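You operate a simulated robot arm through the tools that you are given. There is no shell and no other tool.

Carry out the task below with a simulated robot arm. There is one attempt and no reset: what you move stays moved.

JOB
Move the towel off the swim ring onto the table, then let the air out and shut the valve.
Where things are to end (x, y in the base frame): rolled towel within 6 cm of [67, -4].

The check looks at the end state, three seconds after you hand in, the way a careful person would. Anything else that was tipped, shoved, dropped, spilled or broken makes it a failure. Flat cloth is picked up by pressing the open fingertips on it (5 to 10 N) and closing them slowly along it; thin cloth reads only 2 to 8 mm in the jaws.

ROBOT AND FRAMES
A 7-joint arm with a two-finger parallel gripper, fixed in place. Base frame: the origin is at the foot of the arm, x ahead of it, y to its left, z up; the work surface is at about z = 80. Readings come in cm, rad, newtons and seconds.
With the tool pointing down near the work surface it reaches from about 26 to 72 cm from the base axis. Its first joint turns from -2.007 to 2.007 rad. Payload 3.91 kg.
The tool frame sits at the grasp point between the pads (the TCP): z along the fingers, y along the line on which they close. The tips reach 3 cm beyond it. Largest opening 11 cm; finger width 2, thickness 1; the body of the gripper, 4.8 by 11.2 cm, starts 5.5 cm behind the TCP.
Orientation is that of the tool frame in the base frame, as a unit quaternion [w, x, y, z]. With the fingers straight down and closing along the base's y, the tool's x points along the base's -x, its y along +y and its z along -z.

CONTROLS
- The arm moves only by the tool arm_command. Its argument "motion" is text: rows parted by semicolons, each of 7 numbers parted by spaces: the gripper command, from -1 (shut) to 1 (fully open), values between in proportion, then the shift along the tool's x, y, z in units of 500 mm (1.0 is 500 mm), then the turn, a rotation vector about the tool's x, y, z in units of 120 degrees (1.0 is 120 degrees). In form: jaw x y z wx wy wz; .... A call has 1 to 20 rows; each row is the pose to reach, as a shift and turn from the pose commanded when the call began, along the tool's axes at that moment. A call with a number of a shift or a turn outside -1 to 1 is refused whole. A row lasts 0.2 s, in which the tool goes at most 5 cm and 0.15 rad; a call with a longer step from one row to the next is refused whole, and so is a gripper value outside its range. A pose out of reach is approached as far as the arm can. The call stops where the force on the tool passes 40 N (or 10 N more than at its start, if that is more) or the arm is blocked; 0.2 s more then pass. Each finger travels about 10.8 cm/s and halts on what it meets, pressing with about 29 N; the grip force reading is that of the motor and also rises with nothing between the fingers. The clock runs only during rows and for 0.2 s after the last one: add rows that repeat a pose to give the fingers time. It gives the time, the measured TCP pose, the force on the tool (base axes), the opening and the grip force at its end, in the units of the frame above (readings bear some noise), with the torque about the TCP (base axes, N m) and any sound that the robot's microphone picked up.
- Cameras (640 x 400 px; columns grow to the right, rows downward): "scene" is fixed at [40.14, -64.99, 141.49]; the picture's right is [0.87, 0.49, 0.00], its down [0.40, -0.72, -0.56] and it looks along [-0.27, 0.49, -0.83] (base axes); focal length 226 px, centre (320, 200). "wrist" rides on the gripper at [7.2, 1.7, -10.3] in the tool frame; the picture's right is [-0.23, 0.97, 0.00], its down [-0.76, -0.18, -0.62] and it looks along [-0.61, -0.14, 0.78] (tool axes); focal length 222 px, centre (320, 200). There is no depth. A picture from a camera that has moved, and an enlarged one, comes with that camera's place and axes in the base frame and with its lens.
- snapshot(camera): a new picture of that camera. It takes no simulated time.
- slide_trunk(by): slides the trunk up (or, below 0, down) by that many cm; the arm rides with it, the base frame stays. It gives what a move gives, with no picture.
- inspect(camera, box): a new picture of the part [left, top, right, bottom] of that camera's present view, enlarged. It takes no simulated time.
- hand_in(): hands the job in; it is judged then, once.

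Places have to be worked out from the pictures, the camera data and where the tool is seen. Open the gripper and draw the arm clear of the work before you hand the job in, unless the task says otherwise.

The tools are called after "Emit:" by a JSON object that holds its "fn" and its "kwargs". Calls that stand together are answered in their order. arm_command: Moves the arm, as the interface text tells. Its arguments: {"type":"object","properties":{"motion":{"type":"string"}},"required":["motion"]} The other tools are called the same way: slide_trunk (by) slides the trunk up or down; snapshot (camera) takes a picture; inspect (camera, box) takes an enlarged picture of a part of a camera's view; hand_in () hands the job in.

At the start:

```text
t: 0.0
ee_pos: [25.92, -36.06, 118.38]
tcp_rot: [0.0, 0.0, 1.0, 0.0]
force: [0.0, -0.7, -0.3]
wrist_torque: [0.01, 0.0, 0.05]
opening: 11.02
grasp_force: 0.1
trunk travel left (down, up): [-85.0, 14.0]
```

scene: 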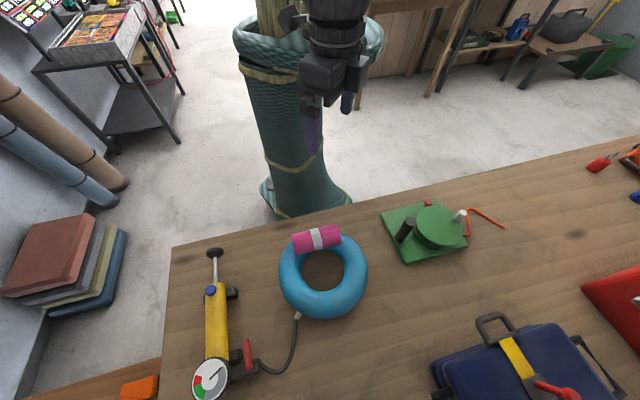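
wrist: 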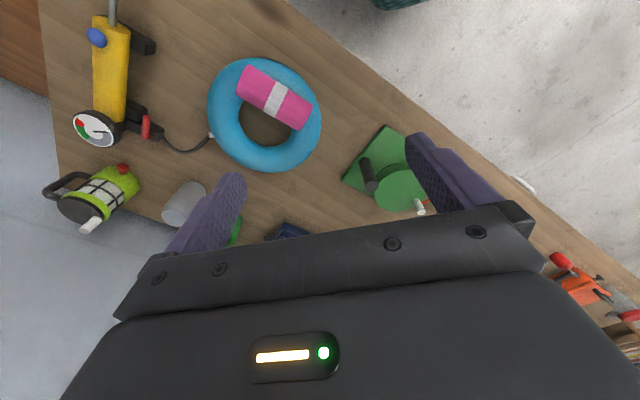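

I begin by looking closely at the ring, towel and pump before moving.

Emit:
{"fn": "inspect", "kwargs": {"camera": "scene", "box": [160, 210, 400, 400]}}

Emit:
{"fn": "inspect", "kwargs": {"camera": "scene", "box": [260, 210, 390, 330]}}

Emit:
{"fn": "inspect", "kwargs": {"camera": "scene", "box": [180, 310, 310, 400]}}

Emit:
{"fn": "inspect", "kwargs": {"camera": "wrist", "box": [40, 20, 340, 240]}}

```text
2.11 times, centred on (280, 305) of scene
camera zoom: at [40.14, -64.99, 141.49], right [0.87, 0.49, 0.0], down [0.4, -0.72, -0.56], along [-0.27, 0.49, -0.83], focal length 476 px, centre (404, -21)
```

zoom: 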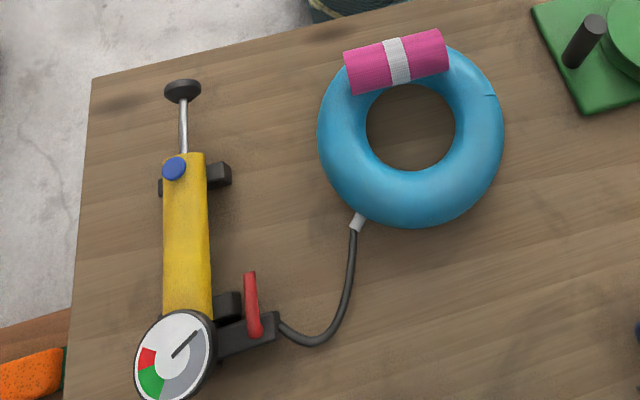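

```text
3.33 times, centred on (325, 270) of scene
camera zoom: at [40.14, -64.99, 141.49], right [0.87, 0.49, 0.0], down [0.4, -0.72, -0.56], along [-0.27, 0.49, -0.83], focal length 754 px, centre (303, -33)
```

zoom: 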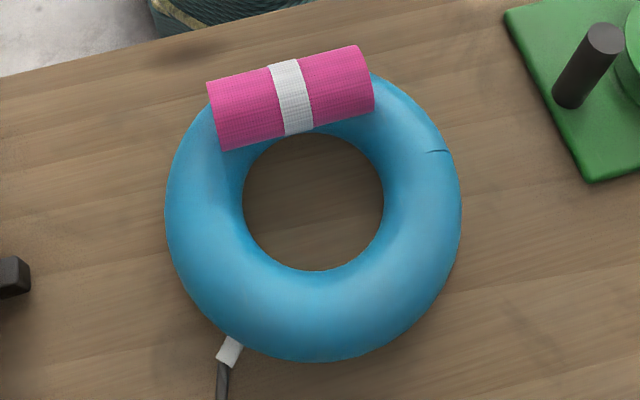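

```text
4.44 times, centred on (245, 355) of scene
camera zoom: at [40.14, -64.99, 141.49], right [0.87, 0.49, 0.0], down [0.4, -0.72, -0.56], along [-0.27, 0.49, -0.83], focal length 1006 px, centre (653, -489)
```

zoom: 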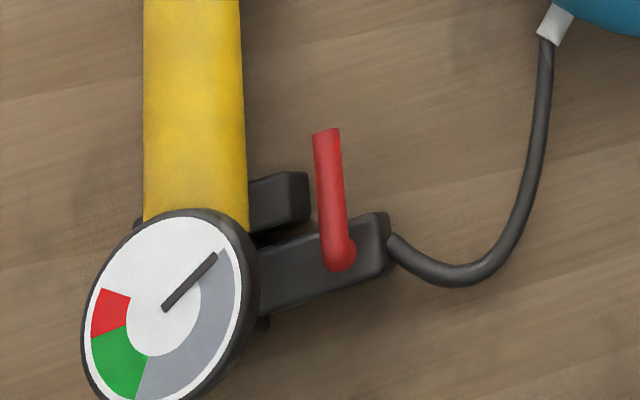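

```text
1.82 times, centred on (190, 130) of wrist
camera zoom: at [18.65, -34.23, 128.69], right [0.23, 0.97, 0.0], down [0.76, -0.18, 0.62], along [0.61, -0.14, -0.78], focal length 404 px, centre (556, 327)
```

zoom: 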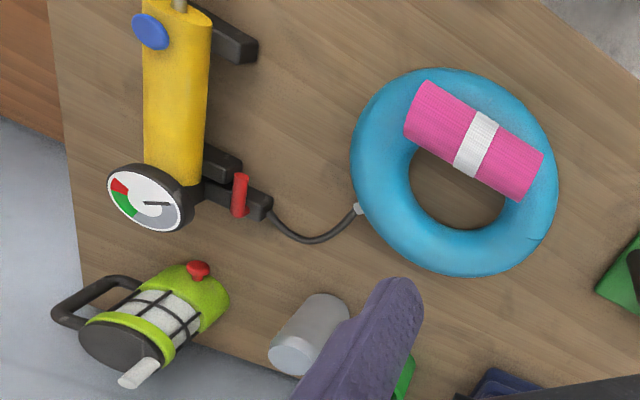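

The ring sits near [32,-49], the towel on top of it near [28,-44], and the pump with a red lever near [27,-72]. I inspect the target area and other details.

Emit:
{"fn": "inspect", "kwargs": {"camera": "scene", "box": [370, 170, 530, 270]}}

Emit:
{"fn": "inspect", "kwargs": {"camera": "scene", "box": [180, 340, 276, 400]}}

Emit:
{"fn": "inspect", "kwargs": {"camera": "scene", "box": [170, 240, 270, 310]}}

Emit:
{"fn": "inspect", "kwargs": {"camera": "wrist", "box": [60, 0, 220, 160]}}

Emit:
{"fn": "inspect", "kwargs": {"camera": "scene", "box": [400, 130, 640, 280]}}

```text
4.00 times, centred on (450, 220) of scene
camera zoom: at [40.14, -64.99, 141.49], right [0.87, 0.49, 0.0], down [0.4, -0.72, -0.56], along [-0.27, 0.49, -0.83], focal length 905 px, centre (-200, 120)
```

zoom: 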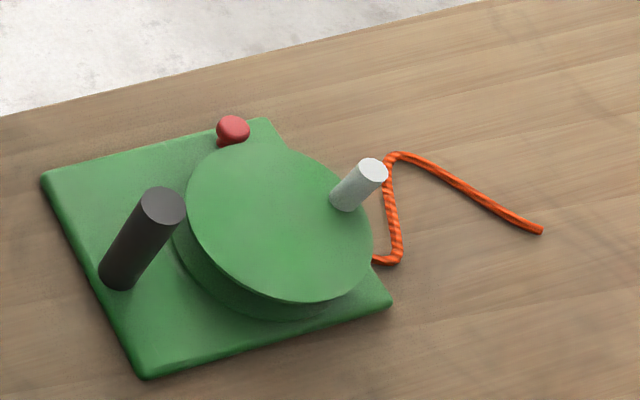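

```text
6.67 times, centred on (228, 370) of scene
camera zoom: at [40.14, -64.99, 141.49], right [0.87, 0.49, 0.0], down [0.4, -0.72, -0.56], along [-0.27, 0.49, -0.83], focal length 1508 px, centre (933, -933)
```

zoom: 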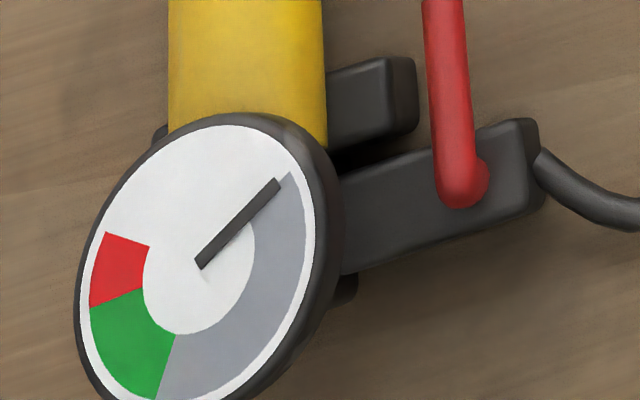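

```text
5.71 times, centred on (220, 275) of scene
camera zoom: at [40.14, -64.99, 141.49], right [0.87, 0.49, 0.0], down [0.4, -0.72, -0.56], along [-0.27, 0.49, -0.83], focal length 1293 px, centre (891, -229)
```

zoom: 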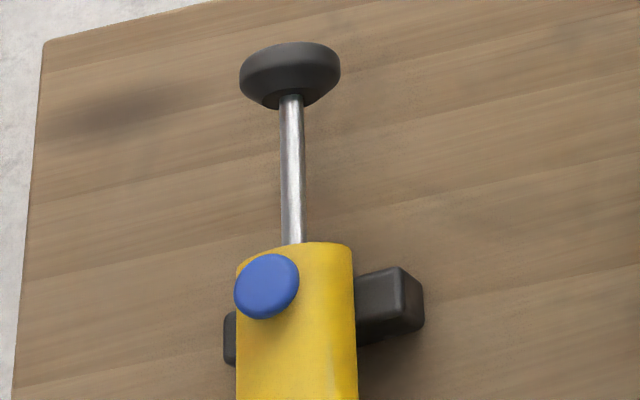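

```text
2.50 times, centred on (140, 80) of wrist
camera zoom: at [18.65, -34.23, 128.69], right [0.23, 0.97, 0.0], down [0.76, -0.18, 0.62], along [0.61, -0.14, -0.78], focal length 555 px, centre (770, 500)
```

zoom: 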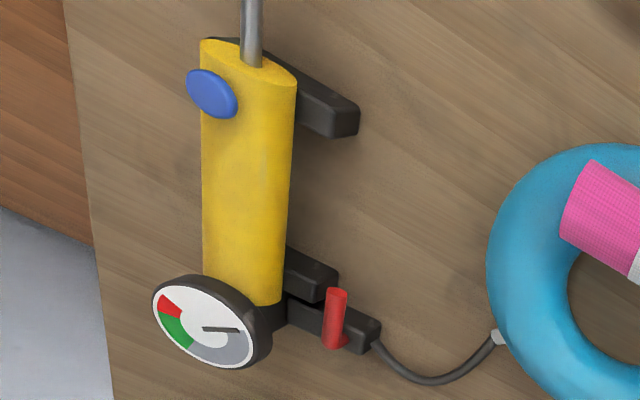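

```text
2.67 times, centred on (520, 205) of scene
camera zoom: at [40.14, -64.99, 141.49], right [0.87, 0.49, 0.0], down [0.4, -0.72, -0.56], along [-0.27, 0.49, -0.83], focal length 603 px, centre (-213, 187)
```

zoom: 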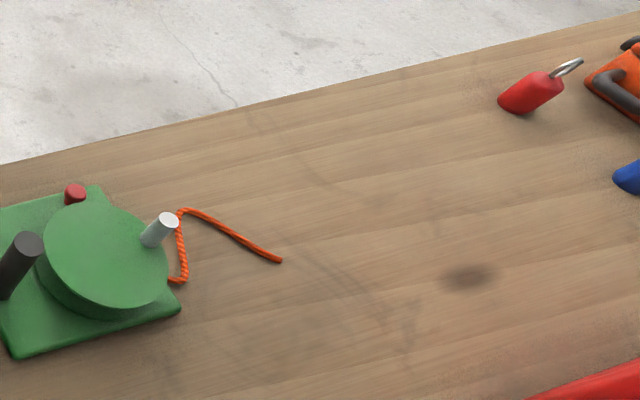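

The towel's roll axis runs roughly along (1,1) in x-y, centred near [27.7,-44], about 5 cm thick and 12 cm long. I move above it, turned 45° so that the jaws close across it, and then take another look.

Emit:
{"fn": "arm_command", "kwargs": {"motion": "1 -0.005 -0.023 0.03 0 0 -0.055; 1 -0.01 -0.046 0.06 0 0 -0.11; 1 -0.015 -0.069 0.09 0 0 -0.165; 1 -0.02 -0.092 0.12 0 0 -0.22; 1 -0.026 -0.115 0.15 0 0 -0.275; 1 -0.031 -0.138 0.18 0 0 -0.33; 1 -0.036 -0.16 0.208 0 0 -0.375; 1 -0.036 -0.16 0.208 0 0 -0.375"}}

Emit:
{"fn": "snapshot", "kwargs": {"camera": "wrist"}}

Emit:
{"fn": "snapshot", "kwargs": {"camera": "scene"}}

```text
t: 1.8
ee_pos: [27.62, -43.97, 108.06]
tcp_rot: [-0.001, -0.382, 0.924, 0.0]
force: [0.2, -0.1, 0.5]
wrist_torque: [-0.01, 0.0, 0.0]
opening: 11.0
grasp_force: 0.1
trunk travel left (down, up): [-85.0, 14.0]
```

```text
taken
camera wrist: at [21.3, -47.93, 118.27], right [-0.53, 0.85, 0.0], down [0.66, 0.41, 0.62], along [0.53, 0.33, -0.78], focal length 222 px, centre (320, 200)
```

wrist: 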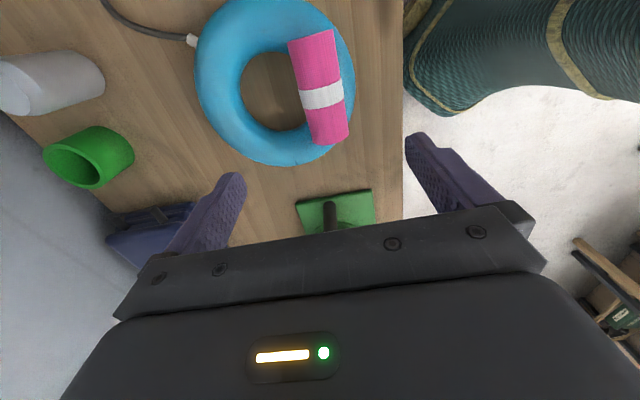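

```text
taken
```

scene: 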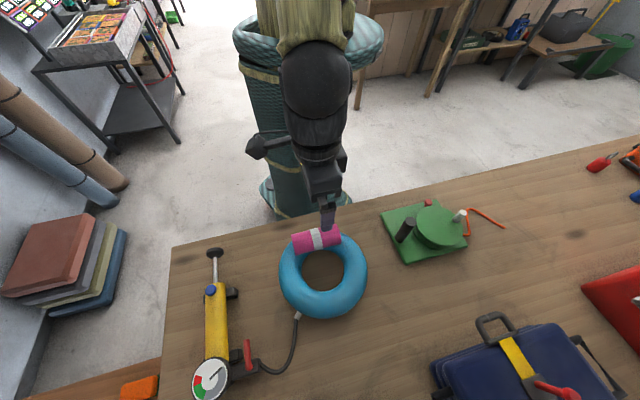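

The new view confirms the towel centre near [27.5,-43.9] and its axis at about 45°. I enlarge the views to judge the heights of the ring and towel.

Emit:
{"fn": "inspect", "kwargs": {"camera": "wrist", "box": [180, 0, 420, 180]}}

Emit:
{"fn": "inspect", "kwargs": {"camera": "scene", "box": [270, 210, 380, 330]}}

```text
2.22 times, centred on (300, 90) of wrist
camera zoom: at [21.3, -47.93, 118.27], right [-0.53, 0.85, 0.0], down [0.66, 0.41, 0.62], along [0.53, 0.33, -0.78], focal length 494 px, centre (364, 444)
```

zoom: 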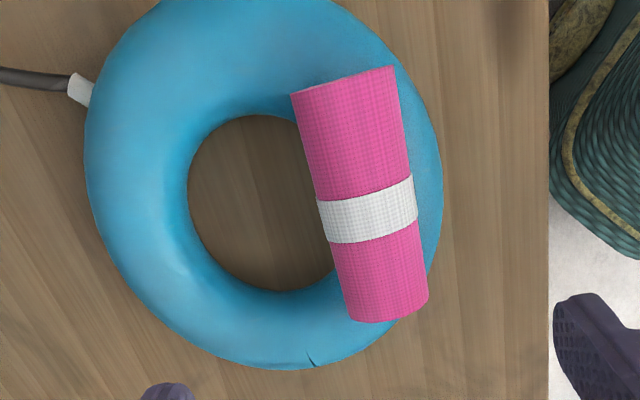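

```text
3.33 times, centred on (325, 270) of scene
camera zoom: at [40.14, -64.99, 141.49], right [0.87, 0.49, 0.0], down [0.4, -0.72, -0.56], along [-0.27, 0.49, -0.83], focal length 754 px, centre (303, -33)
```

zoom: 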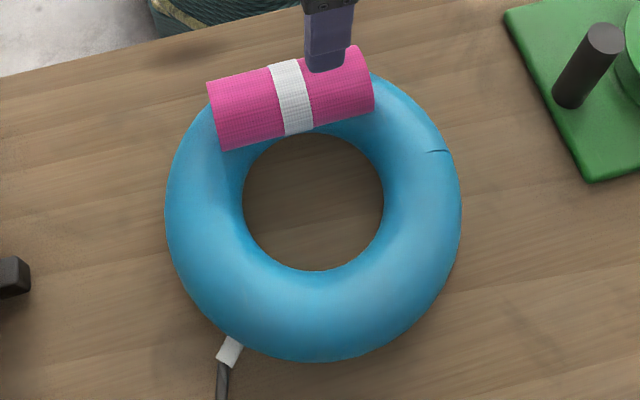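

I descend straight over the towel with the jaws open to TCP z ≈ 88.5, leaving the tips around 85.5, and check the geometry.

Emit:
{"fn": "arm_command", "kwargs": {"motion": "1 0 0 0.07 0 0 0; 1 0 0 0.14 0 0 0; 1 0 0 0.21 0 0 0; 1 0 0 0.27 0 0 0; 1 0 0 0.32 0 0 0; 1 0 0 0.36 0 0 0; 1 0 0 0.39 0 0 0; 1 0 0 0.39 0 0 0"}}

Emit:
{"fn": "snapshot", "kwargs": {"camera": "wrist"}}

Emit:
{"fn": "inspect", "kwargs": {"camera": "scene", "box": [270, 190, 380, 290]}}

```text
t: 3.6
ee_pos: [27.76, -43.82, 88.39]
tcp_rot: [-0.001, -0.383, 0.924, -0.001]
force: [0.2, 0.5, 0.2]
wrist_torque: [0.0, 0.0, 0.0]
opening: 11.0
grasp_force: 0.1
trunk travel left (down, up): [-85.0, 14.0]
```

```text
taken
camera wrist: at [21.42, -47.82, 98.76], right [-0.53, 0.85, 0.0], down [0.66, 0.41, 0.62], along [0.53, 0.33, -0.78], focal length 222 px, centre (320, 200)
```

wrist: 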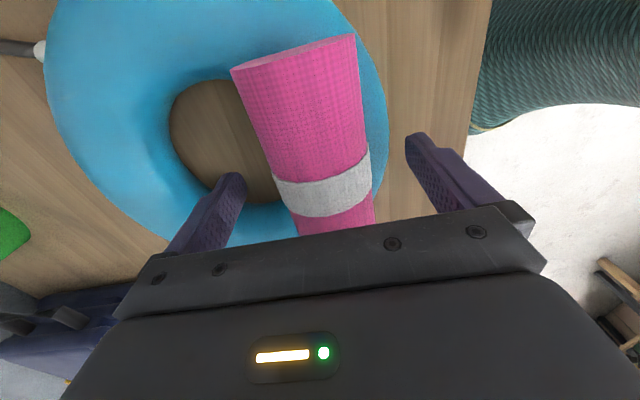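

```text
4.00 times, centred on (325, 240) of scene
camera zoom: at [40.14, -64.99, 141.49], right [0.87, 0.49, 0.0], down [0.4, -0.72, -0.56], along [-0.27, 0.49, -0.83], focal length 905 px, centre (300, 40)
```

zoom: 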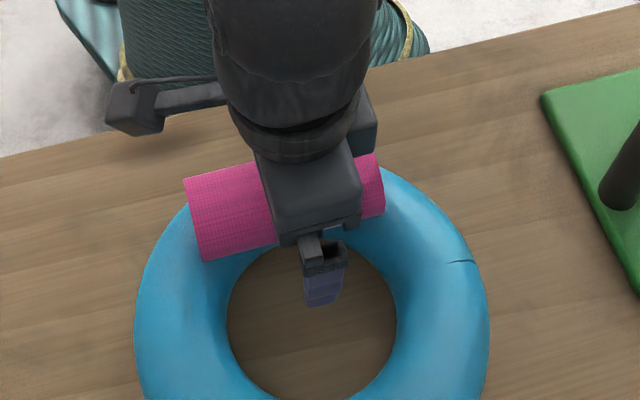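

The towel top reads about z 89.4, so its centre is near 86.8. I lower 0.7 cm and close on it gradually.

Emit:
{"fn": "arm_command", "kwargs": {"motion": "1 0 0 0.014 0 0 0; 0.6 0 0 0.014 0 0 0; 0.3 0 0 0.014 0 0 0; 0.1 0 0 0.014 0 0 0; 0 0 0 0.014 0 0 0; -0.1 0 0 0.014 0 0 0; -0.2 0 0 0.014 0 0 0; -0.2 0 0 0.014 0 0 0"}}

Emit:
{"fn": "snapshot", "kwargs": {"camera": "wrist"}}

```text
t: 5.4
ee_pos: [27.72, -43.8, 87.71]
tcp_rot: [0.0, -0.382, 0.924, 0.0]
force: [-3.4, 2.8, 5.4]
wrist_torque: [0.14, 0.21, 0.0]
opening: 5.32
grasp_force: 28.8
trunk travel left (down, up): [-85.0, 14.0]
```

```text
taken
camera wrist: at [21.33, -47.74, 98.02], right [-0.53, 0.85, 0.0], down [0.66, 0.41, 0.62], along [0.53, 0.33, -0.78], focal length 222 px, centre (320, 200)
```

wrist: 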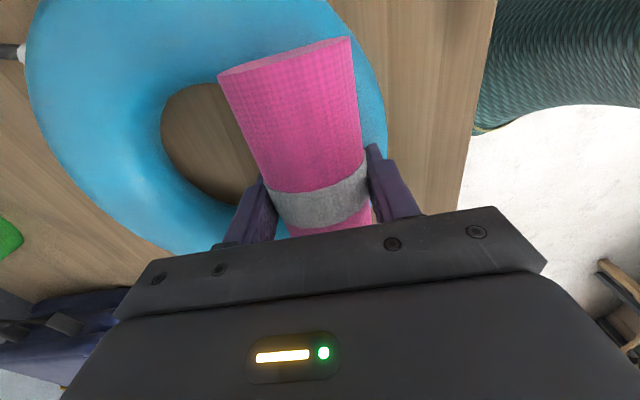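

Gripped at 5.3 cm with 29 N. I lift straight up slowly.

Emit:
{"fn": "arm_command", "kwargs": {"motion": "-0.3 0 0 -0.01 0 0 0; -0.3 0 0 -0.03 0 0 0; -0.3 0 0 -0.06 0 0 0; -0.3 0 0 -0.1 0 0 0; -0.3 0 0 -0.16 0 0 0; -0.3 0 0 -0.22 0 0 0; -0.3 0 0 -0.27 0 0 0; -0.3 0 0 -0.27 0 0 0"}}

Emit:
{"fn": "snapshot", "kwargs": {"camera": "wrist"}}

Emit:
{"fn": "snapshot", "kwargs": {"camera": "scene"}}

```text
t: 7.2
ee_pos: [27.79, -43.98, 101.36]
tcp_rot: [0.0, -0.383, 0.924, -0.001]
force: [-0.1, 0.1, 0.0]
wrist_torque: [-0.01, 0.0, -0.04]
opening: 5.3
grasp_force: 29.4
trunk travel left (down, up): [-85.0, 14.0]
```

```text
taken
camera wrist: at [21.44, -47.87, 111.76], right [-0.53, 0.85, 0.0], down [0.66, 0.41, 0.62], along [0.53, 0.33, -0.78], focal length 222 px, centre (320, 200)
```

wrist: 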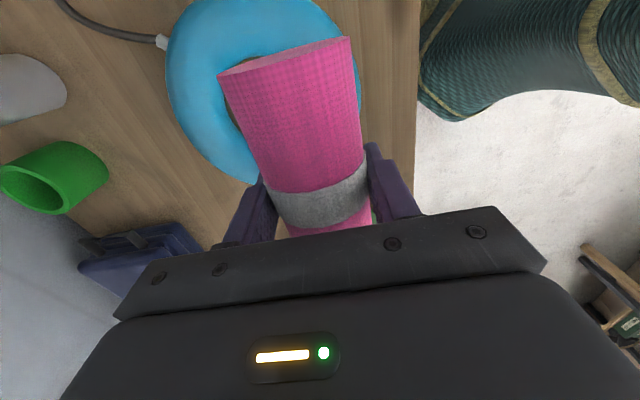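

```text
taken
```

scene: 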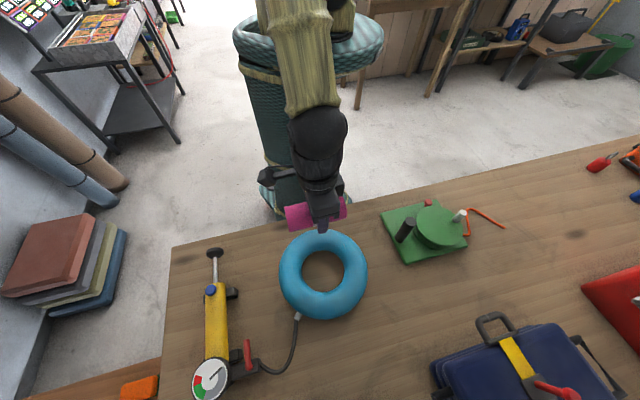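

The towel is held and the ring hasn't moved. I carry the towel toward the target at about z 104, turning back 45° on the way so that its axis ends along x, parallel to the orange cord.

Emit:
{"fn": "arm_command", "kwargs": {"motion": "-0.3 -0.04 0.003 -0.02 0 0 0.03; -0.3 -0.1 0.006 -0.04 0 0 0.07; -0.3 -0.16 0.009 -0.06 0 0 0.11; -0.3 -0.23 0.012 -0.06 0 0 0.15; -0.3 -0.3 0.015 -0.06 0 0 0.19; -0.3 -0.37 0.018 -0.06 0 0 0.23; -0.3 -0.44 0.02 -0.06 0 0 0.27; -0.3 -0.5 0.023 -0.06 0 0 0.31; -0.3 -0.56 0.026 -0.06 0 0 0.35; -0.3 -0.6 0.028 -0.06 0 0 0.375; -0.3 -0.6 0.028 -0.06 0 0 0.375"}}

```text
t: 9.6
ee_pos: [47.89, -21.86, 104.54]
tcp_rot: [0.0, 0.001, 1.0, 0.0]
force: [0.2, -0.7, -1.3]
wrist_torque: [0.01, 0.01, 0.0]
opening: 5.33
grasp_force: 29.5
trunk travel left (down, up): [-85.0, 14.0]
```

Now at [47.9,-21.9]; the tool axes are aligned with the base, so I go on to above [66.5,-1.5].

Emit:
{"fn": "arm_command", "kwargs": {"motion": "-0.3 -0.03 0.034 0 0 0 0; -0.3 -0.08 0.09 0 0 0 0; -0.3 -0.14 0.154 0 0 0 0; -0.3 -0.2 0.22 0 0 0 0; -0.3 -0.26 0.286 0 0 0 0; -0.3 -0.32 0.35 0 0 0 0; -0.3 -0.355 0.39 0 0 0 0; -0.3 -0.372 0.408 0 0 0 0; -0.3 -0.372 0.408 0 0 0 0"}}

Emit:
{"fn": "snapshot", "kwargs": {"camera": "wrist"}}

Emit:
{"fn": "snapshot", "kwargs": {"camera": "scene"}}

```text
t: 11.6
ee_pos: [66.39, -1.13, 104.24]
tcp_rot: [-0.001, -0.001, 1.0, 0.0]
force: [0.2, -0.6, -1.3]
wrist_torque: [-0.03, -0.02, 0.01]
opening: 5.3
grasp_force: 29.3
trunk travel left (down, up): [-85.0, 14.0]
```

```text
taken
camera wrist: at [59.16, 0.57, 114.58], right [0.23, 0.97, 0.0], down [0.76, -0.18, 0.62], along [0.61, -0.14, -0.78], focal length 222 px, centre (320, 200)
```

wrist: 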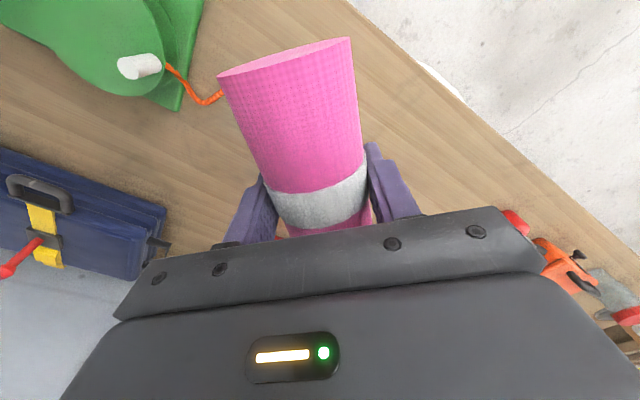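

```text
taken
```

scene: 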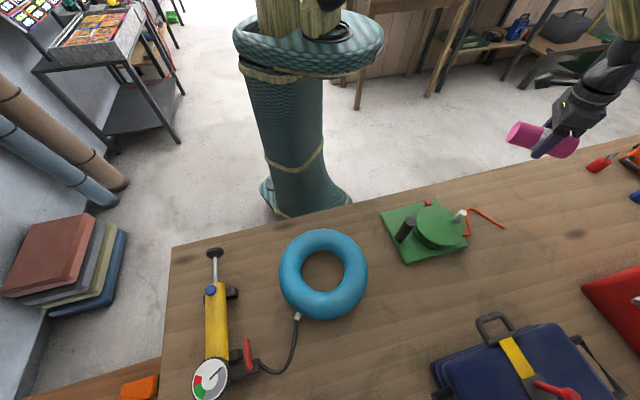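

Towel is above [66.4,-1.1] and the cord lies at y ≈ -8.5 and beyond, so it is clear. I descend to just above the table.

Emit:
{"fn": "arm_command", "kwargs": {"motion": "-0.3 0 -0.004 0.05 0 0 0; -0.3 0 -0.006 0.13 0 0 0; -0.3 0 -0.008 0.21 0 0 0; -0.3 0 -0.008 0.28 0 0 0; -0.3 0 -0.008 0.33 0 0 0; -0.3 0 -0.008 0.37 0 0 0; -0.3 0 -0.008 0.39 0 0 0; -0.3 0 -0.008 0.39 0 0 0"}}

Emit:
{"fn": "snapshot", "kwargs": {"camera": "wrist"}}

Emit:
{"fn": "inspect", "kwargs": {"camera": "scene", "box": [420, 130, 580, 250]}}

```text
t: 13.4
ee_pos: [66.55, -1.8, 84.76]
tcp_rot: [0.0, -0.001, 1.0, 0.0]
force: [-0.6, -0.7, -1.4]
wrist_torque: [0.02, -0.02, -0.04]
opening: 5.31
grasp_force: 29.5
trunk travel left (down, up): [-85.0, 14.0]
```

```text
taken
camera wrist: at [59.3, -0.08, 95.04], right [0.23, 0.97, 0.0], down [0.76, -0.18, 0.62], along [0.61, -0.14, -0.78], focal length 222 px, centre (320, 200)
```

wrist: 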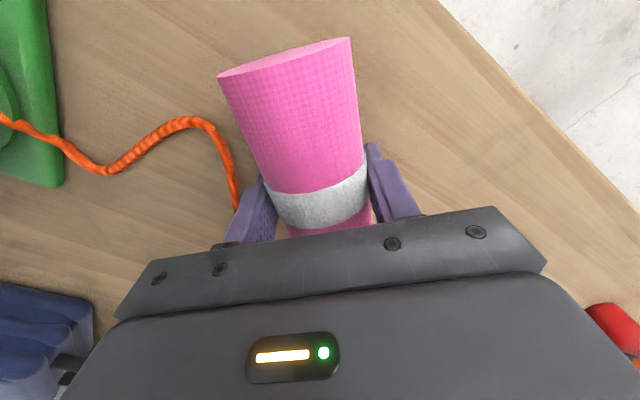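

```text
3.33 times, centred on (500, 190) of scene
camera zoom: at [40.14, -64.99, 141.49], right [0.87, 0.49, 0.0], down [0.4, -0.72, -0.56], along [-0.27, 0.49, -0.83], focal length 754 px, centre (-280, 233)
```

zoom: 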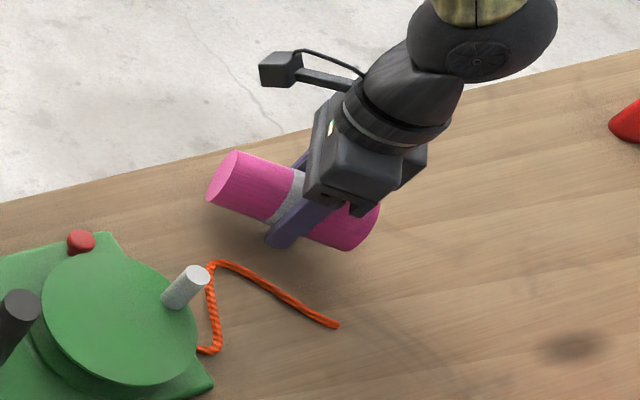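

Clear of the cord. I lower in small steps until I feel contact.

Emit:
{"fn": "arm_command", "kwargs": {"motion": "-0.3 0 0 0.006 0 0 0; -0.3 0 0 0.012 0 0 0; -0.3 0 0 0.016 0 0 0; -0.3 0 0 0.02 0 0 0; -0.3 0 0 0.02 0 0 0"}}

```text
t: 14.6
ee_pos: [66.64, -1.69, 83.6]
tcp_rot: [-0.001, 0.0, 1.0, 0.0]
force: [-0.6, -0.5, -0.5]
wrist_torque: [-0.02, 0.0, 0.03]
opening: 5.28
grasp_force: 28.4
trunk travel left (down, up): [-85.0, 14.0]
```

Emit:
{"fn": "arm_command", "kwargs": {"motion": "-0.3 0 0 0.002 0 0 0; -0.3 0 0 0.004 0 0 0; -0.3 0 0 0.006 0 0 0; -0.3 0 0 0.006 0 0 0"}}

```text
t: 15.6
ee_pos: [66.58, -1.67, 83.25]
tcp_rot: [-0.001, 0.0, 1.0, 0.0]
force: [0.3, -0.8, -1.1]
wrist_torque: [0.02, 0.0, 0.03]
opening: 5.29
grasp_force: 29.0
trunk travel left (down, up): [-85.0, 14.0]
```

No contact yet, with the tips at about 80.25. I check the view before the last millimetres.

Emit:
{"fn": "inspect", "kwargs": {"camera": "scene", "box": [450, 160, 550, 230]}}

Emit:
{"fn": "arm_command", "kwargs": {"motion": "-0.3 0 0 0.002 0 0 0; -0.3 0 0 0.004 0 0 0; -0.3 0 0 0.004 0 0 0"}}

```text
5.71 times, centred on (500, 195) of scene
camera zoom: at [40.14, -64.99, 141.49], right [0.87, 0.49, 0.0], down [0.4, -0.72, -0.56], along [-0.27, 0.49, -0.83], focal length 1293 px, centre (-709, 229)
```

zoom: 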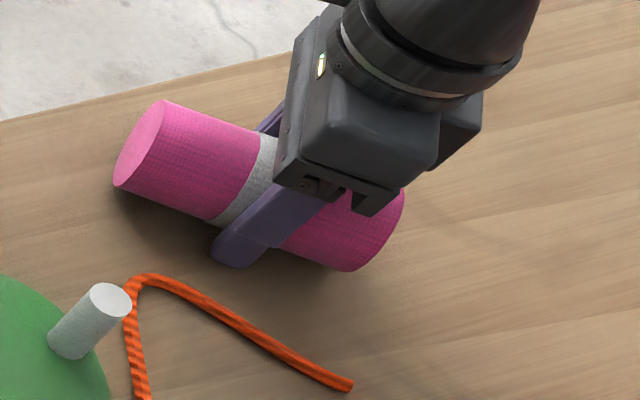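

```text
t: 16.4
ee_pos: [66.58, -1.67, 83.2]
tcp_rot: [-0.001, -0.001, 1.0, -0.001]
force: [-0.3, 0.3, -1.7]
wrist_torque: [-0.01, -0.01, 0.01]
opening: 5.25
grasp_force: 29.0
trunk travel left (down, up): [-85.0, 14.0]
```

Still no contact force, so I lower a few more millimetres.

Emit:
{"fn": "arm_command", "kwargs": {"motion": "-0.3 0 0 0.002 0 0 0; -0.3 0 0 0.004 0 0 0; -0.3 0 0 0.006 0 0 0; -0.3 0 0 0.006 0 0 0"}}

```text
t: 17.4
ee_pos: [66.58, -1.87, 82.91]
tcp_rot: [0.001, 0.0, 1.0, 0.0]
force: [-1.1, -0.3, 6.6]
wrist_torque: [0.2, 0.08, -0.01]
opening: 5.29
grasp_force: 29.2
trunk travel left (down, up): [-85.0, 14.0]
```

Contact at 6.6 N upward. I open slowly to about 7 cm and pause.

Emit:
{"fn": "arm_command", "kwargs": {"motion": "0 0 0 -0.002 0 0 0; 0.05 0 0 -0.002 0 0 0; 0.1 0 0 -0.002 0 0 0; 0.15 0 0 -0.002 0 0 0; 0.2 0 0 -0.002 0 0 0; 0.25 0 0 -0.002 0 0 0; 0.25 0 0 -0.002 0 0 0; 0.25 0 0 -0.002 0 0 0"}}

Emit:
{"fn": "snapshot", "kwargs": {"camera": "wrist"}}

```text
t: 19.2
ee_pos: [66.55, -1.81, 82.94]
tcp_rot: [0.0, -0.001, 1.0, 0.0]
force: [-1.5, 0.7, 1.4]
wrist_torque: [0.08, 0.0, 0.06]
opening: 6.93
grasp_force: 0.6
trunk travel left (down, up): [-85.0, 14.0]
```

```text
taken
camera wrist: at [59.31, -0.11, 93.35], right [0.23, 0.97, 0.0], down [0.76, -0.18, 0.62], along [0.61, -0.14, -0.78], focal length 222 px, centre (320, 200)
```

wrist: 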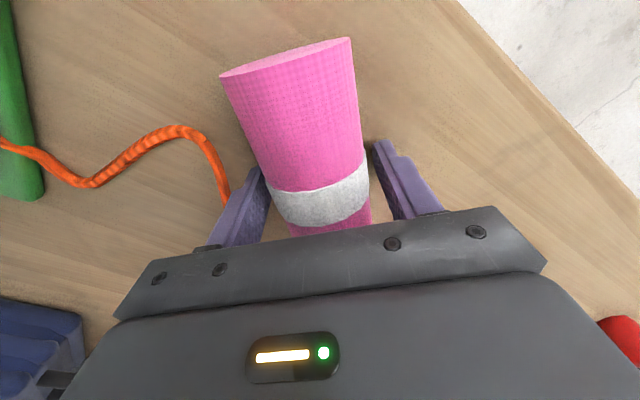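

The towel is free and stays put. I raise straight up slowly, then check.

Emit:
{"fn": "arm_command", "kwargs": {"motion": "0.25 0 0 -0.01 0 0 0; 0.25 0 0 -0.03 0 0 0; 0.25 0 0 -0.06 0 0 0; 0.25 0 0 -0.1 0 0 0; 0.25 0 0 -0.16 0 0 0; 0.25 0 0 -0.23 0 0 0; 0.25 0 0 -0.31 0 0 0; 0.25 0 0 -0.4 0 0 0; 0.25 0 0 -0.4 0 0 0"}}

Emit:
{"fn": "snapshot", "kwargs": {"camera": "wrist"}}

Emit:
{"fn": "snapshot", "kwargs": {"camera": "scene"}}

```text
t: 21.2
ee_pos: [66.43, -1.6, 102.93]
tcp_rot: [-0.001, 0.0, 1.0, 0.0]
force: [-0.5, 0.0, 0.8]
wrist_torque: [0.0, 0.02, 0.01]
opening: 6.91
grasp_force: 0.0
trunk travel left (down, up): [-85.0, 14.0]
```

```text
taken
camera wrist: at [59.16, 0.09, 113.25], right [0.23, 0.97, 0.0], down [0.76, -0.18, 0.62], along [0.61, -0.14, -0.78], focal length 222 px, centre (320, 200)
```

wrist: 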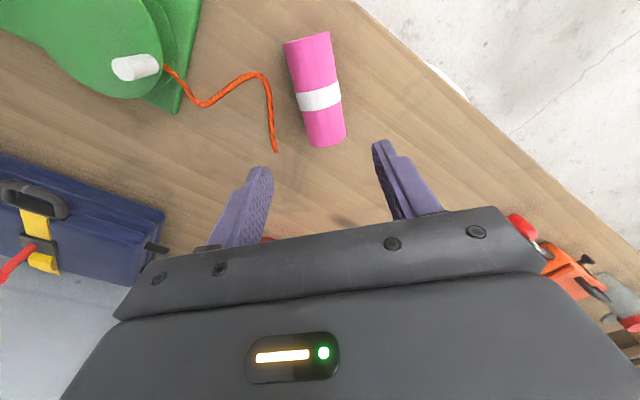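

```text
taken
```

scene: 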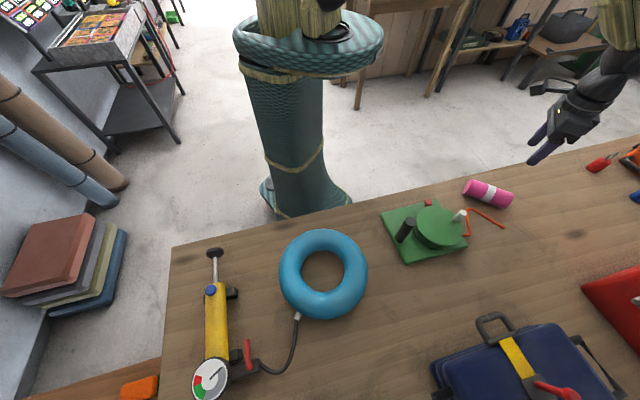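

The towel rests at about [66.2,-1.6], 2.6 cm from the target. Now I travel toward the pump at a safe height, turning -45° so the jaws will close across the valve lever.

Emit:
{"fn": "arm_command", "kwargs": {"motion": "0.25 0.03 -0.04 -0.02 0 0 0.03; 0.25 0.08 -0.106 -0.04 0 0 0.07; 0.25 0.13 -0.173 -0.06 0 0 0.11; 0.25 0.18 -0.24 -0.08 0 0 0.15; 0.25 0.23 -0.306 -0.1 0 0 0.19; 0.25 0.28 -0.372 -0.1 0 0 0.23; 0.25 0.33 -0.44 -0.1 0 0 0.27; 0.25 0.37 -0.492 -0.1 0 0 0.31; 0.25 0.4 -0.532 -0.1 0 0 0.35; 0.25 0.424 -0.564 -0.1 0 0 0.375; 0.25 0.424 -0.564 -0.1 0 0 0.375"}}

```text
t: 23.6
ee_pos: [45.34, -30.1, 108.12]
tcp_rot: [0.0, 0.384, 0.923, 0.0]
force: [-1.0, 0.1, -0.3]
wrist_torque: [0.01, 0.0, 0.02]
opening: 6.88
grasp_force: 0.1
trunk travel left (down, up): [-85.0, 14.0]
```

Now I go to a viewing pose on the robot side of the lever, above about [14,-58].

Emit:
{"fn": "arm_command", "kwargs": {"motion": "0.25 0.002 -0.04 0 0 0 0; 0.25 0.007 -0.12 0 0 0 0; 0.25 0.012 -0.2 0 0 0 0; 0.25 0.017 -0.28 0 0 0 0; 0.25 0.022 -0.36 0 0 0 0; 0.25 0.027 -0.44 0 0 0 0; 0.25 0.032 -0.52 0 0 0 0; 0.25 0.037 -0.6 0 0 0 0; 0.25 0.042 -0.68 0.01 0 0 0; 0.25 0.046 -0.75 0.02 0 0 0; 0.25 0.048 -0.8 0.04 0 0 0; 0.25 0.048 -0.837 0.04 0 0 0; 0.25 0.048 -0.837 0.04 0 0 0"}}

Emit:
{"fn": "snapshot", "kwargs": {"camera": "wrist"}}

Emit:
{"fn": "snapshot", "kwargs": {"camera": "scene"}}

```text
t: 26.4
ee_pos: [14.09, -57.81, 106.17]
tcp_rot: [0.0, 0.382, 0.924, 0.0]
force: [-0.2, 0.3, -0.3]
wrist_torque: [0.0, 0.01, -0.01]
opening: 6.89
grasp_force: 0.1
trunk travel left (down, up): [-85.0, 14.0]
```

```text
taken
camera wrist: at [10.07, -51.56, 116.52], right [0.85, 0.53, 0.0], down [0.41, -0.66, 0.62], along [0.33, -0.53, -0.78], focal length 222 px, centre (320, 200)
```

wrist: 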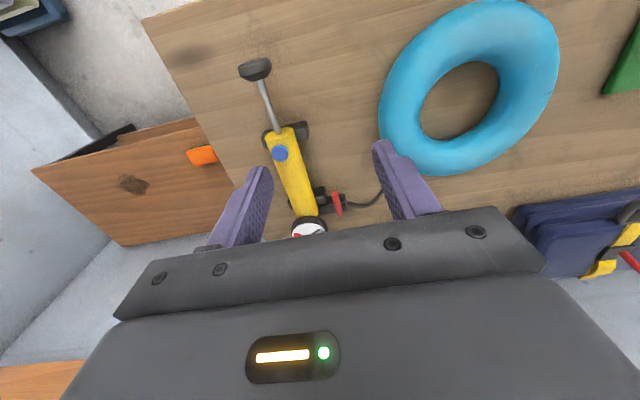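

```text
taken
```

scene: 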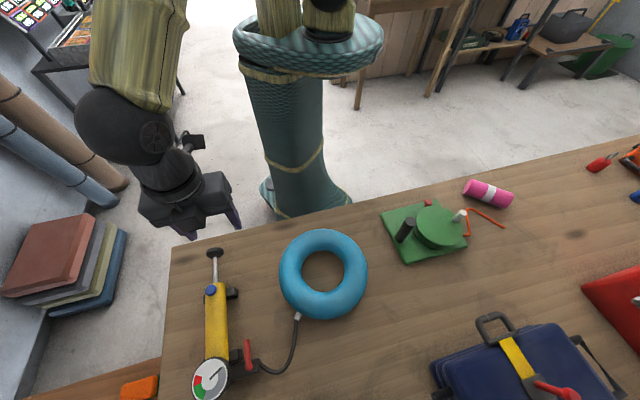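

The lever is in view of the wrist camera. I zoom in on the valve.

Emit:
{"fn": "inspect", "kwargs": {"camera": "wrist", "box": [260, 130, 400, 240]}}

Emit:
{"fn": "inspect", "kwargs": {"camera": "scene", "box": [185, 320, 295, 400]}}

```text
3.64 times, centred on (330, 185) of wrist
camera zoom: at [10.07, -51.56, 116.52], right [0.85, 0.53, 0.0], down [0.41, -0.66, 0.62], along [0.33, -0.53, -0.78], focal length 808 px, centre (284, 254)
```

zoom: 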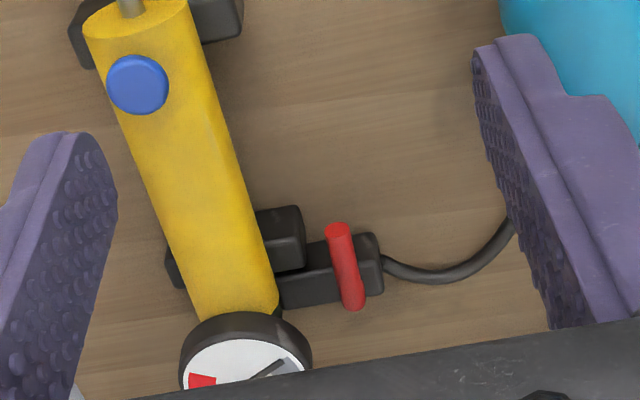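

```text
5.00 times, centred on (240, 360) of scene
camera zoom: at [40.14, -64.99, 141.49], right [0.87, 0.49, 0.0], down [0.4, -0.72, -0.56], along [-0.27, 0.49, -0.83], focal length 1131 px, centre (720, -600)
```

zoom: 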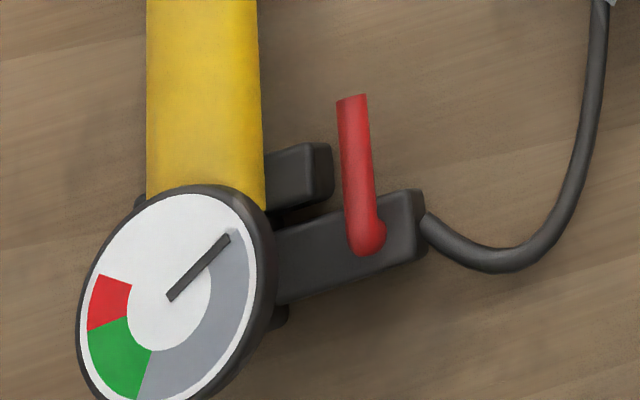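

Triangulating three views puts the lever horizontal at z ≈ 84, pivot ≈ [28.9,-74.3], free tip ≈ [25.2,-70.7]. A foot block sits right beside it, so I zoom in further to get its height.

Emit:
{"fn": "inspect", "kwargs": {"camera": "wrist", "box": [308, 180, 352, 208]}}

Emit:
{"fn": "inspect", "kwargs": {"camera": "scene", "box": [230, 332, 280, 382]}}

```text
14.29 times, centred on (330, 194) of wrist
camera zoom: at [10.07, -51.56, 116.52], right [0.85, 0.53, 0.0], down [0.41, -0.66, 0.62], along [0.33, -0.53, -0.78], focal length 3173 px, centre (177, 286)
```

zoom: 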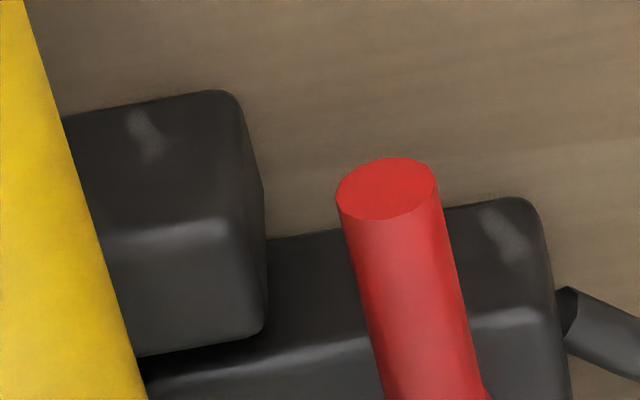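

```text
8.00 times, centred on (255, 357) of scene
camera zoom: at [40.14, -64.99, 141.49], right [0.87, 0.49, 0.0], down [0.4, -0.72, -0.56], along [-0.27, 0.49, -0.83], focal length 1810 px, centre (840, -1056)
```

zoom: 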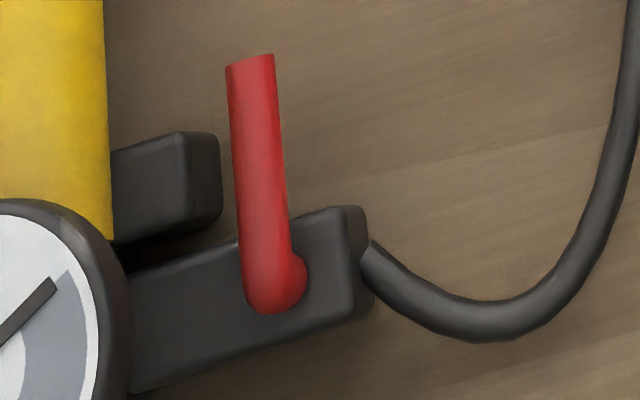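

The lever is about 1.25 cm thick, spanning z ≈ 83.65 to 84.95, while the foot's top is at about 83.1. I test the reach above the lever with the tool vertical, staying high at z ≈ 98.

Emit:
{"fn": "arm_command", "kwargs": {"motion": "0.1 -0.04 -0.003 0.02 0 0 0; 0 -0.1 -0.008 0.05 0 0 0; -0.1 -0.16 -0.012 0.08 0 0 0; -0.2 -0.22 -0.016 0.11 0 0 0; -0.3 -0.28 -0.02 0.14 0 0 0; -0.4 -0.32 -0.023 0.16 0 0 0; -0.4 -0.334 -0.025 0.164 0 0 0; -0.4 -0.334 -0.025 0.164 0 0 0"}}

Emit:
{"fn": "snapshot", "kwargs": {"camera": "wrist"}}

Emit:
{"fn": "snapshot", "kwargs": {"camera": "scene"}}

```text
t: 28.2
ee_pos: [23.51, -67.59, 98.63]
tcp_rot: [0.001, 0.382, 0.924, -0.001]
force: [-0.6, 0.0, 0.4]
wrist_torque: [0.03, -0.01, 0.01]
opening: 3.32
grasp_force: 0.1
out of reach, approached as far as the arm can: row 5, 6, 7, 8
trunk travel left (down, up): [-85.0, 14.0]
```

```text
taken
camera wrist: at [19.57, -61.37, 108.94], right [0.85, 0.53, 0.0], down [0.41, -0.66, 0.62], along [0.33, -0.53, -0.78], focal length 222 px, centre (320, 200)
```

wrist: 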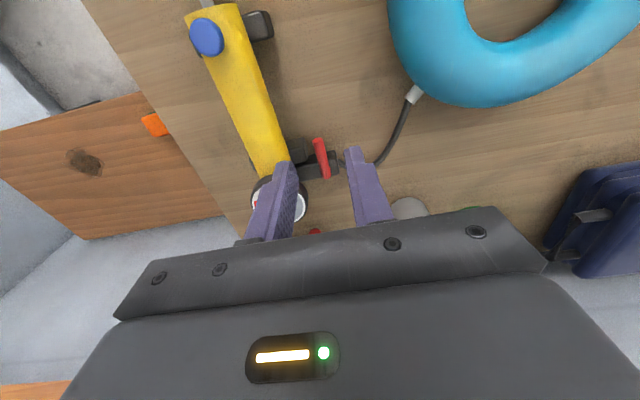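

```text
taken
```

scene: 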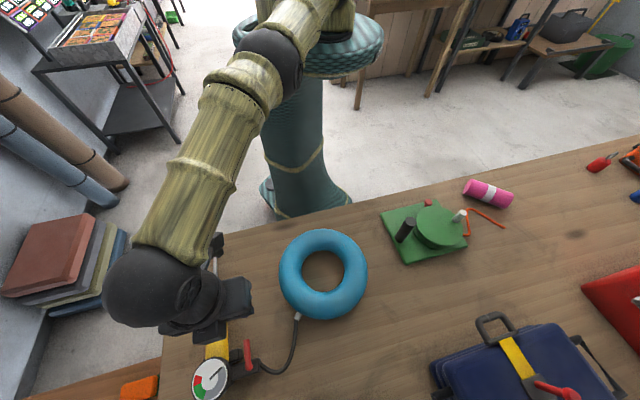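

The vertical reach ends at about 71.6 cm, so I need to tilt the tool outward about 24°. I back off inward and tilt while staying high.

Emit:
{"fn": "arm_command", "kwargs": {"motion": "-0.4 0.03 0 0 0.0161 -0.0366 0; -0.4 0.06 0 0 0.0322 -0.0732 0; -0.4 0.09 0 0 0.0483 -0.1099 0; -0.4 0.12 0 0 0.0644 -0.1465 0; -0.4 0.14 0 0 0.0805 -0.1831 0; -0.4 0.14 0 0 0.0805 -0.1831 0"}}

Emit:
{"fn": "snapshot", "kwargs": {"camera": "wrist"}}

```text
t: 29.6
ee_pos: [18.53, -62.83, 98.59]
tcp_rot: [0.144, 0.374, 0.904, -0.15]
force: [-0.7, 0.1, 0.1]
wrist_torque: [-0.01, 0.0, 0.03]
opening: 3.29
grasp_force: 0.0
trunk travel left (down, up): [-85.0, 14.0]
```

```text
taken
camera wrist: at [13.25, -53.17, 105.0], right [0.85, 0.51, -0.08], down [0.3, -0.36, 0.88], along [0.42, -0.78, -0.46], focal length 222 px, centre (320, 200)
```

wrist: 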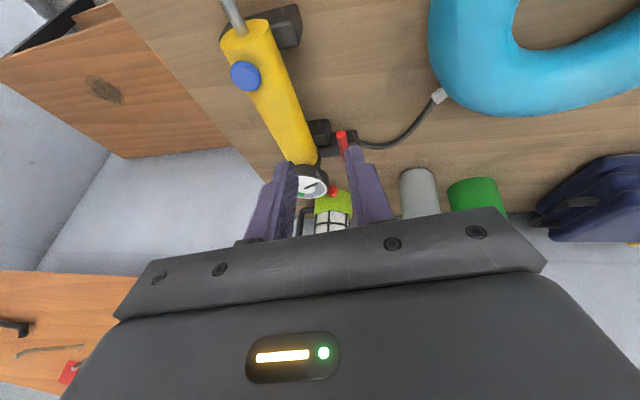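

The tilt is 24° outward along the radial direction, as planned. I move to above the lever grip point at TCP z ≈ 95 and look.

Emit:
{"fn": "arm_command", "kwargs": {"motion": "-0.4 -0.03 0.002 0.026 0 0 0; -0.4 -0.07 0.006 0.061 0 0 0; -0.4 -0.11 0.009 0.096 0 0 0; -0.4 -0.15 0.012 0.131 0 0 0; -0.4 -0.165 0.013 0.144 0 0 0; -0.4 -0.165 0.013 0.144 0 0 0"}}

Emit:
{"fn": "snapshot", "kwargs": {"camera": "wrist"}}

Emit:
{"fn": "snapshot", "kwargs": {"camera": "scene"}}

```text
t: 31.0
ee_pos: [25.54, -70.22, 94.83]
tcp_rot: [0.143, 0.375, 0.904, -0.15]
force: [0.2, -0.4, -0.1]
wrist_torque: [-0.01, 0.01, 0.0]
opening: 3.31
grasp_force: 0.0
trunk travel left (down, up): [-85.0, 14.0]
```

```text
taken
camera wrist: at [20.29, -60.56, 101.31], right [0.86, 0.51, -0.08], down [0.3, -0.37, 0.88], along [0.42, -0.78, -0.47], focal length 222 px, centre (320, 200)
```

wrist: 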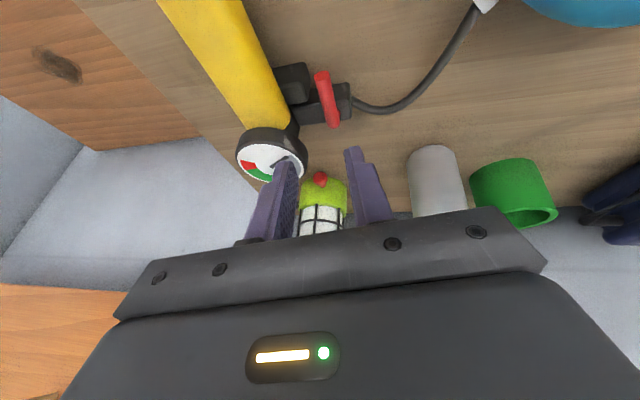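

```text
taken
```

scene: 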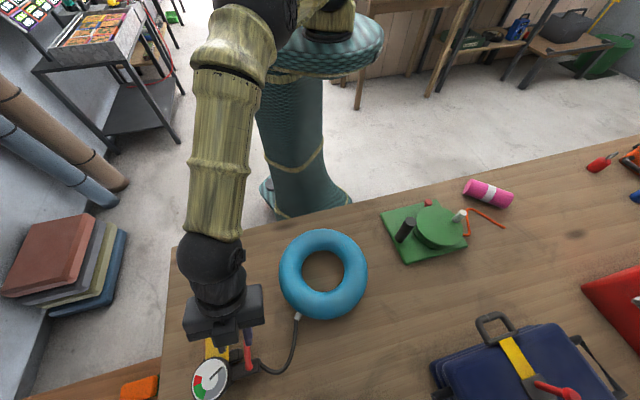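

Reached well. The lever sits between the fingers' projected paths, so I descend vertically to about 1 cm above the grip height and check.

Emit:
{"fn": "arm_command", "kwargs": {"motion": "-0.4 0.014 0.006 0.034 0 0 0; -0.4 0.028 0.012 0.068 0 0 0; -0.4 0.041 0.018 0.102 0 0 0; -0.4 0.049 0.022 0.124 0 0 0; -0.4 0.053 0.024 0.135 0 0 0; -0.4 0.053 0.024 0.135 0 0 0"}}

Emit:
{"fn": "snapshot", "kwargs": {"camera": "wrist"}}

Emit:
{"fn": "inspect", "kwargs": {"camera": "scene", "box": [190, 310, 300, 400]}}

```text
t: 32.4
ee_pos: [25.68, -70.33, 87.53]
tcp_rot: [0.144, 0.376, 0.903, -0.151]
force: [-0.2, -0.5, 0.5]
wrist_torque: [-0.01, -0.01, 0.02]
opening: 3.31
grasp_force: 0.0
trunk travel left (down, up): [-85.0, 14.0]
```

```text
taken
camera wrist: at [20.46, -60.68, 93.92], right [0.86, 0.51, -0.08], down [0.3, -0.37, 0.88], along [0.42, -0.78, -0.47], focal length 222 px, centre (320, 200)
```

wrist: 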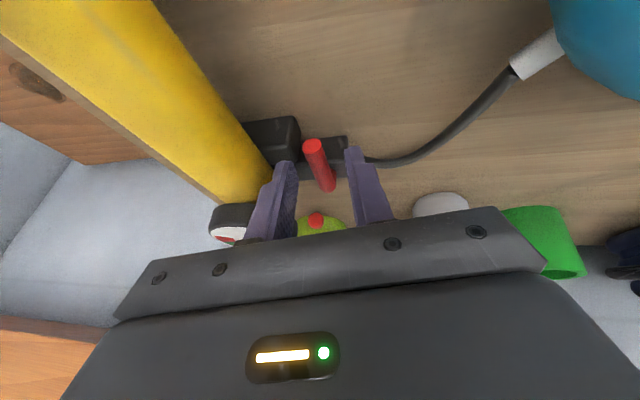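

```text
4.44 times, centred on (245, 355) of scene
camera zoom: at [40.14, -64.99, 141.49], right [0.87, 0.49, 0.0], down [0.4, -0.72, -0.56], along [-0.27, 0.49, -0.83], focal length 1006 px, centre (653, -489)
```

zoom: 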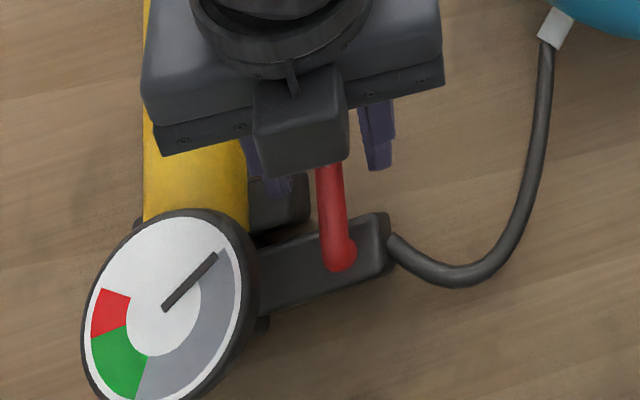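

The lever lies between the fingers. I lower the last 1.1 cm gently.

Emit:
{"fn": "arm_command", "kwargs": {"motion": "-0.4 0.0027 0.0012 0.0067 0 0 0; -0.4 0.0055 0.0024 0.0134 0 0 0; -0.4 0.0082 0.0036 0.0201 0 0 0; -0.4 0.0082 0.0036 0.0201 0 0 0"}}

Emit:
{"fn": "inspect", "kwargs": {"camera": "wrist", "box": [230, 100, 410, 220]}}

Emit:
{"fn": "inspect", "kwargs": {"camera": "scene", "box": [210, 330, 290, 390]}}

```text
t: 33.4
ee_pos: [25.47, -70.44, 86.25]
tcp_rot: [0.142, 0.375, 0.904, -0.15]
force: [0.2, 0.6, -0.1]
wrist_torque: [0.02, 0.03, 0.0]
opening: 3.3
grasp_force: 0.0
trunk travel left (down, up): [-85.0, 14.0]
```

```text
3.33 times, centred on (320, 160) of wrist
camera zoom: at [20.37, -60.74, 92.78], right [0.86, 0.51, -0.08], down [0.3, -0.37, 0.88], along [0.42, -0.78, -0.47], focal length 740 px, centre (320, 333)
```

zoom: 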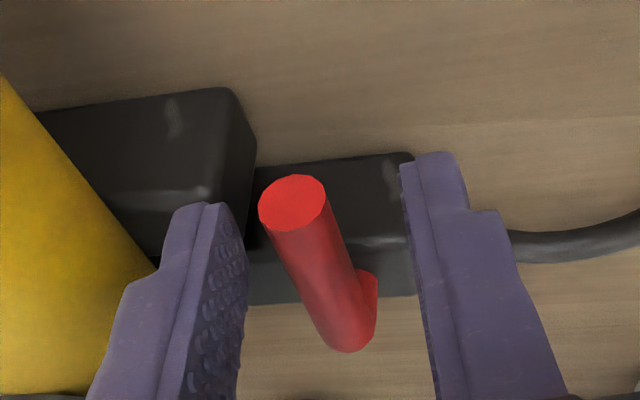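

```text
6.67 times, centred on (250, 360) of scene
camera zoom: at [40.14, -64.99, 141.49], right [0.87, 0.49, 0.0], down [0.4, -0.72, -0.56], along [-0.27, 0.49, -0.83], focal length 1508 px, centre (787, -867)
```

zoom: 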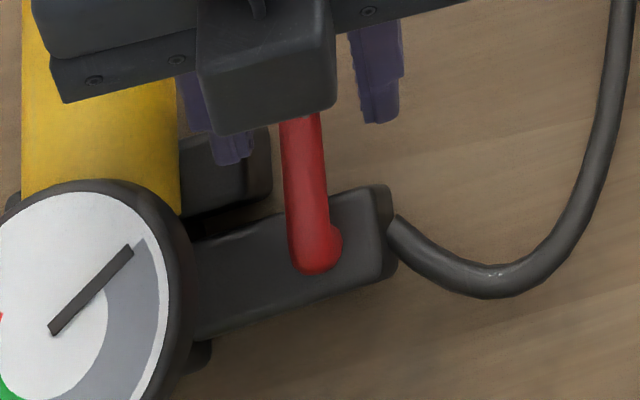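

The lever is centred between the pads. I close slowly on it.

Emit:
{"fn": "arm_command", "kwargs": {"motion": "-0.5 0 0 0 0 0 0; -0.6 0 0 0 0 0 0; -0.68 0 0 0 0 0 0; -0.74 0 0 0 0 0 0; -0.8 0 0 0 0 0 0; -0.85 0 0 0 0 0 0; -0.85 0 0 0 0 0 0"}}

Emit:
{"fn": "inspect", "kwargs": {"camera": "wrist", "box": [230, 100, 410, 220]}}

Emit:
{"fn": "inspect", "kwargs": {"camera": "scene", "box": [210, 330, 290, 390]}}

```text
t: 35.0
ee_pos: [25.77, -70.42, 86.45]
tcp_rot: [0.144, 0.375, 0.903, -0.151]
force: [-1.5, -1.8, 0.3]
wrist_torque: [-0.07, -0.07, -0.07]
opening: 1.23
grasp_force: 28.7
trunk travel left (down, up): [-85.0, 14.0]
```

```text
3.33 times, centred on (320, 160) of wrist
camera zoom: at [20.35, -60.77, 92.8], right [0.86, 0.51, -0.08], down [0.3, -0.37, 0.88], along [0.42, -0.78, -0.47], focal length 740 px, centre (320, 333)
```

zoom: 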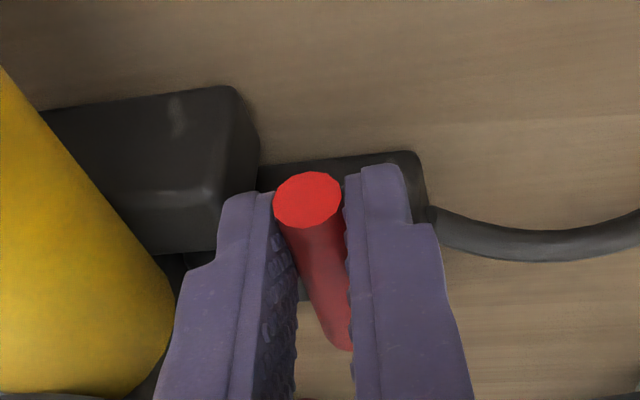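

```text
6.67 times, centred on (250, 360) of scene
camera zoom: at [40.14, -64.99, 141.49], right [0.87, 0.49, 0.0], down [0.4, -0.72, -0.56], along [-0.27, 0.49, -0.83], focal length 1508 px, centre (787, -867)
```

zoom: 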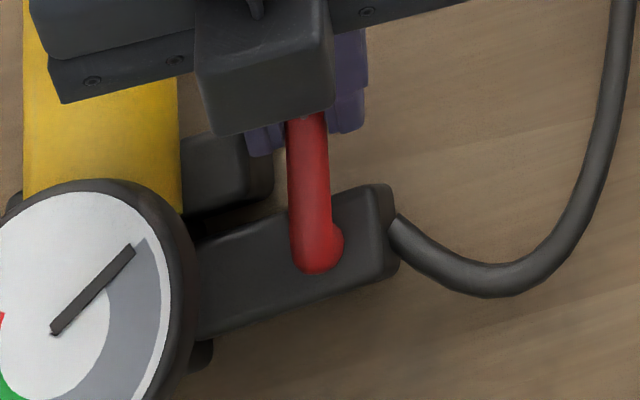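

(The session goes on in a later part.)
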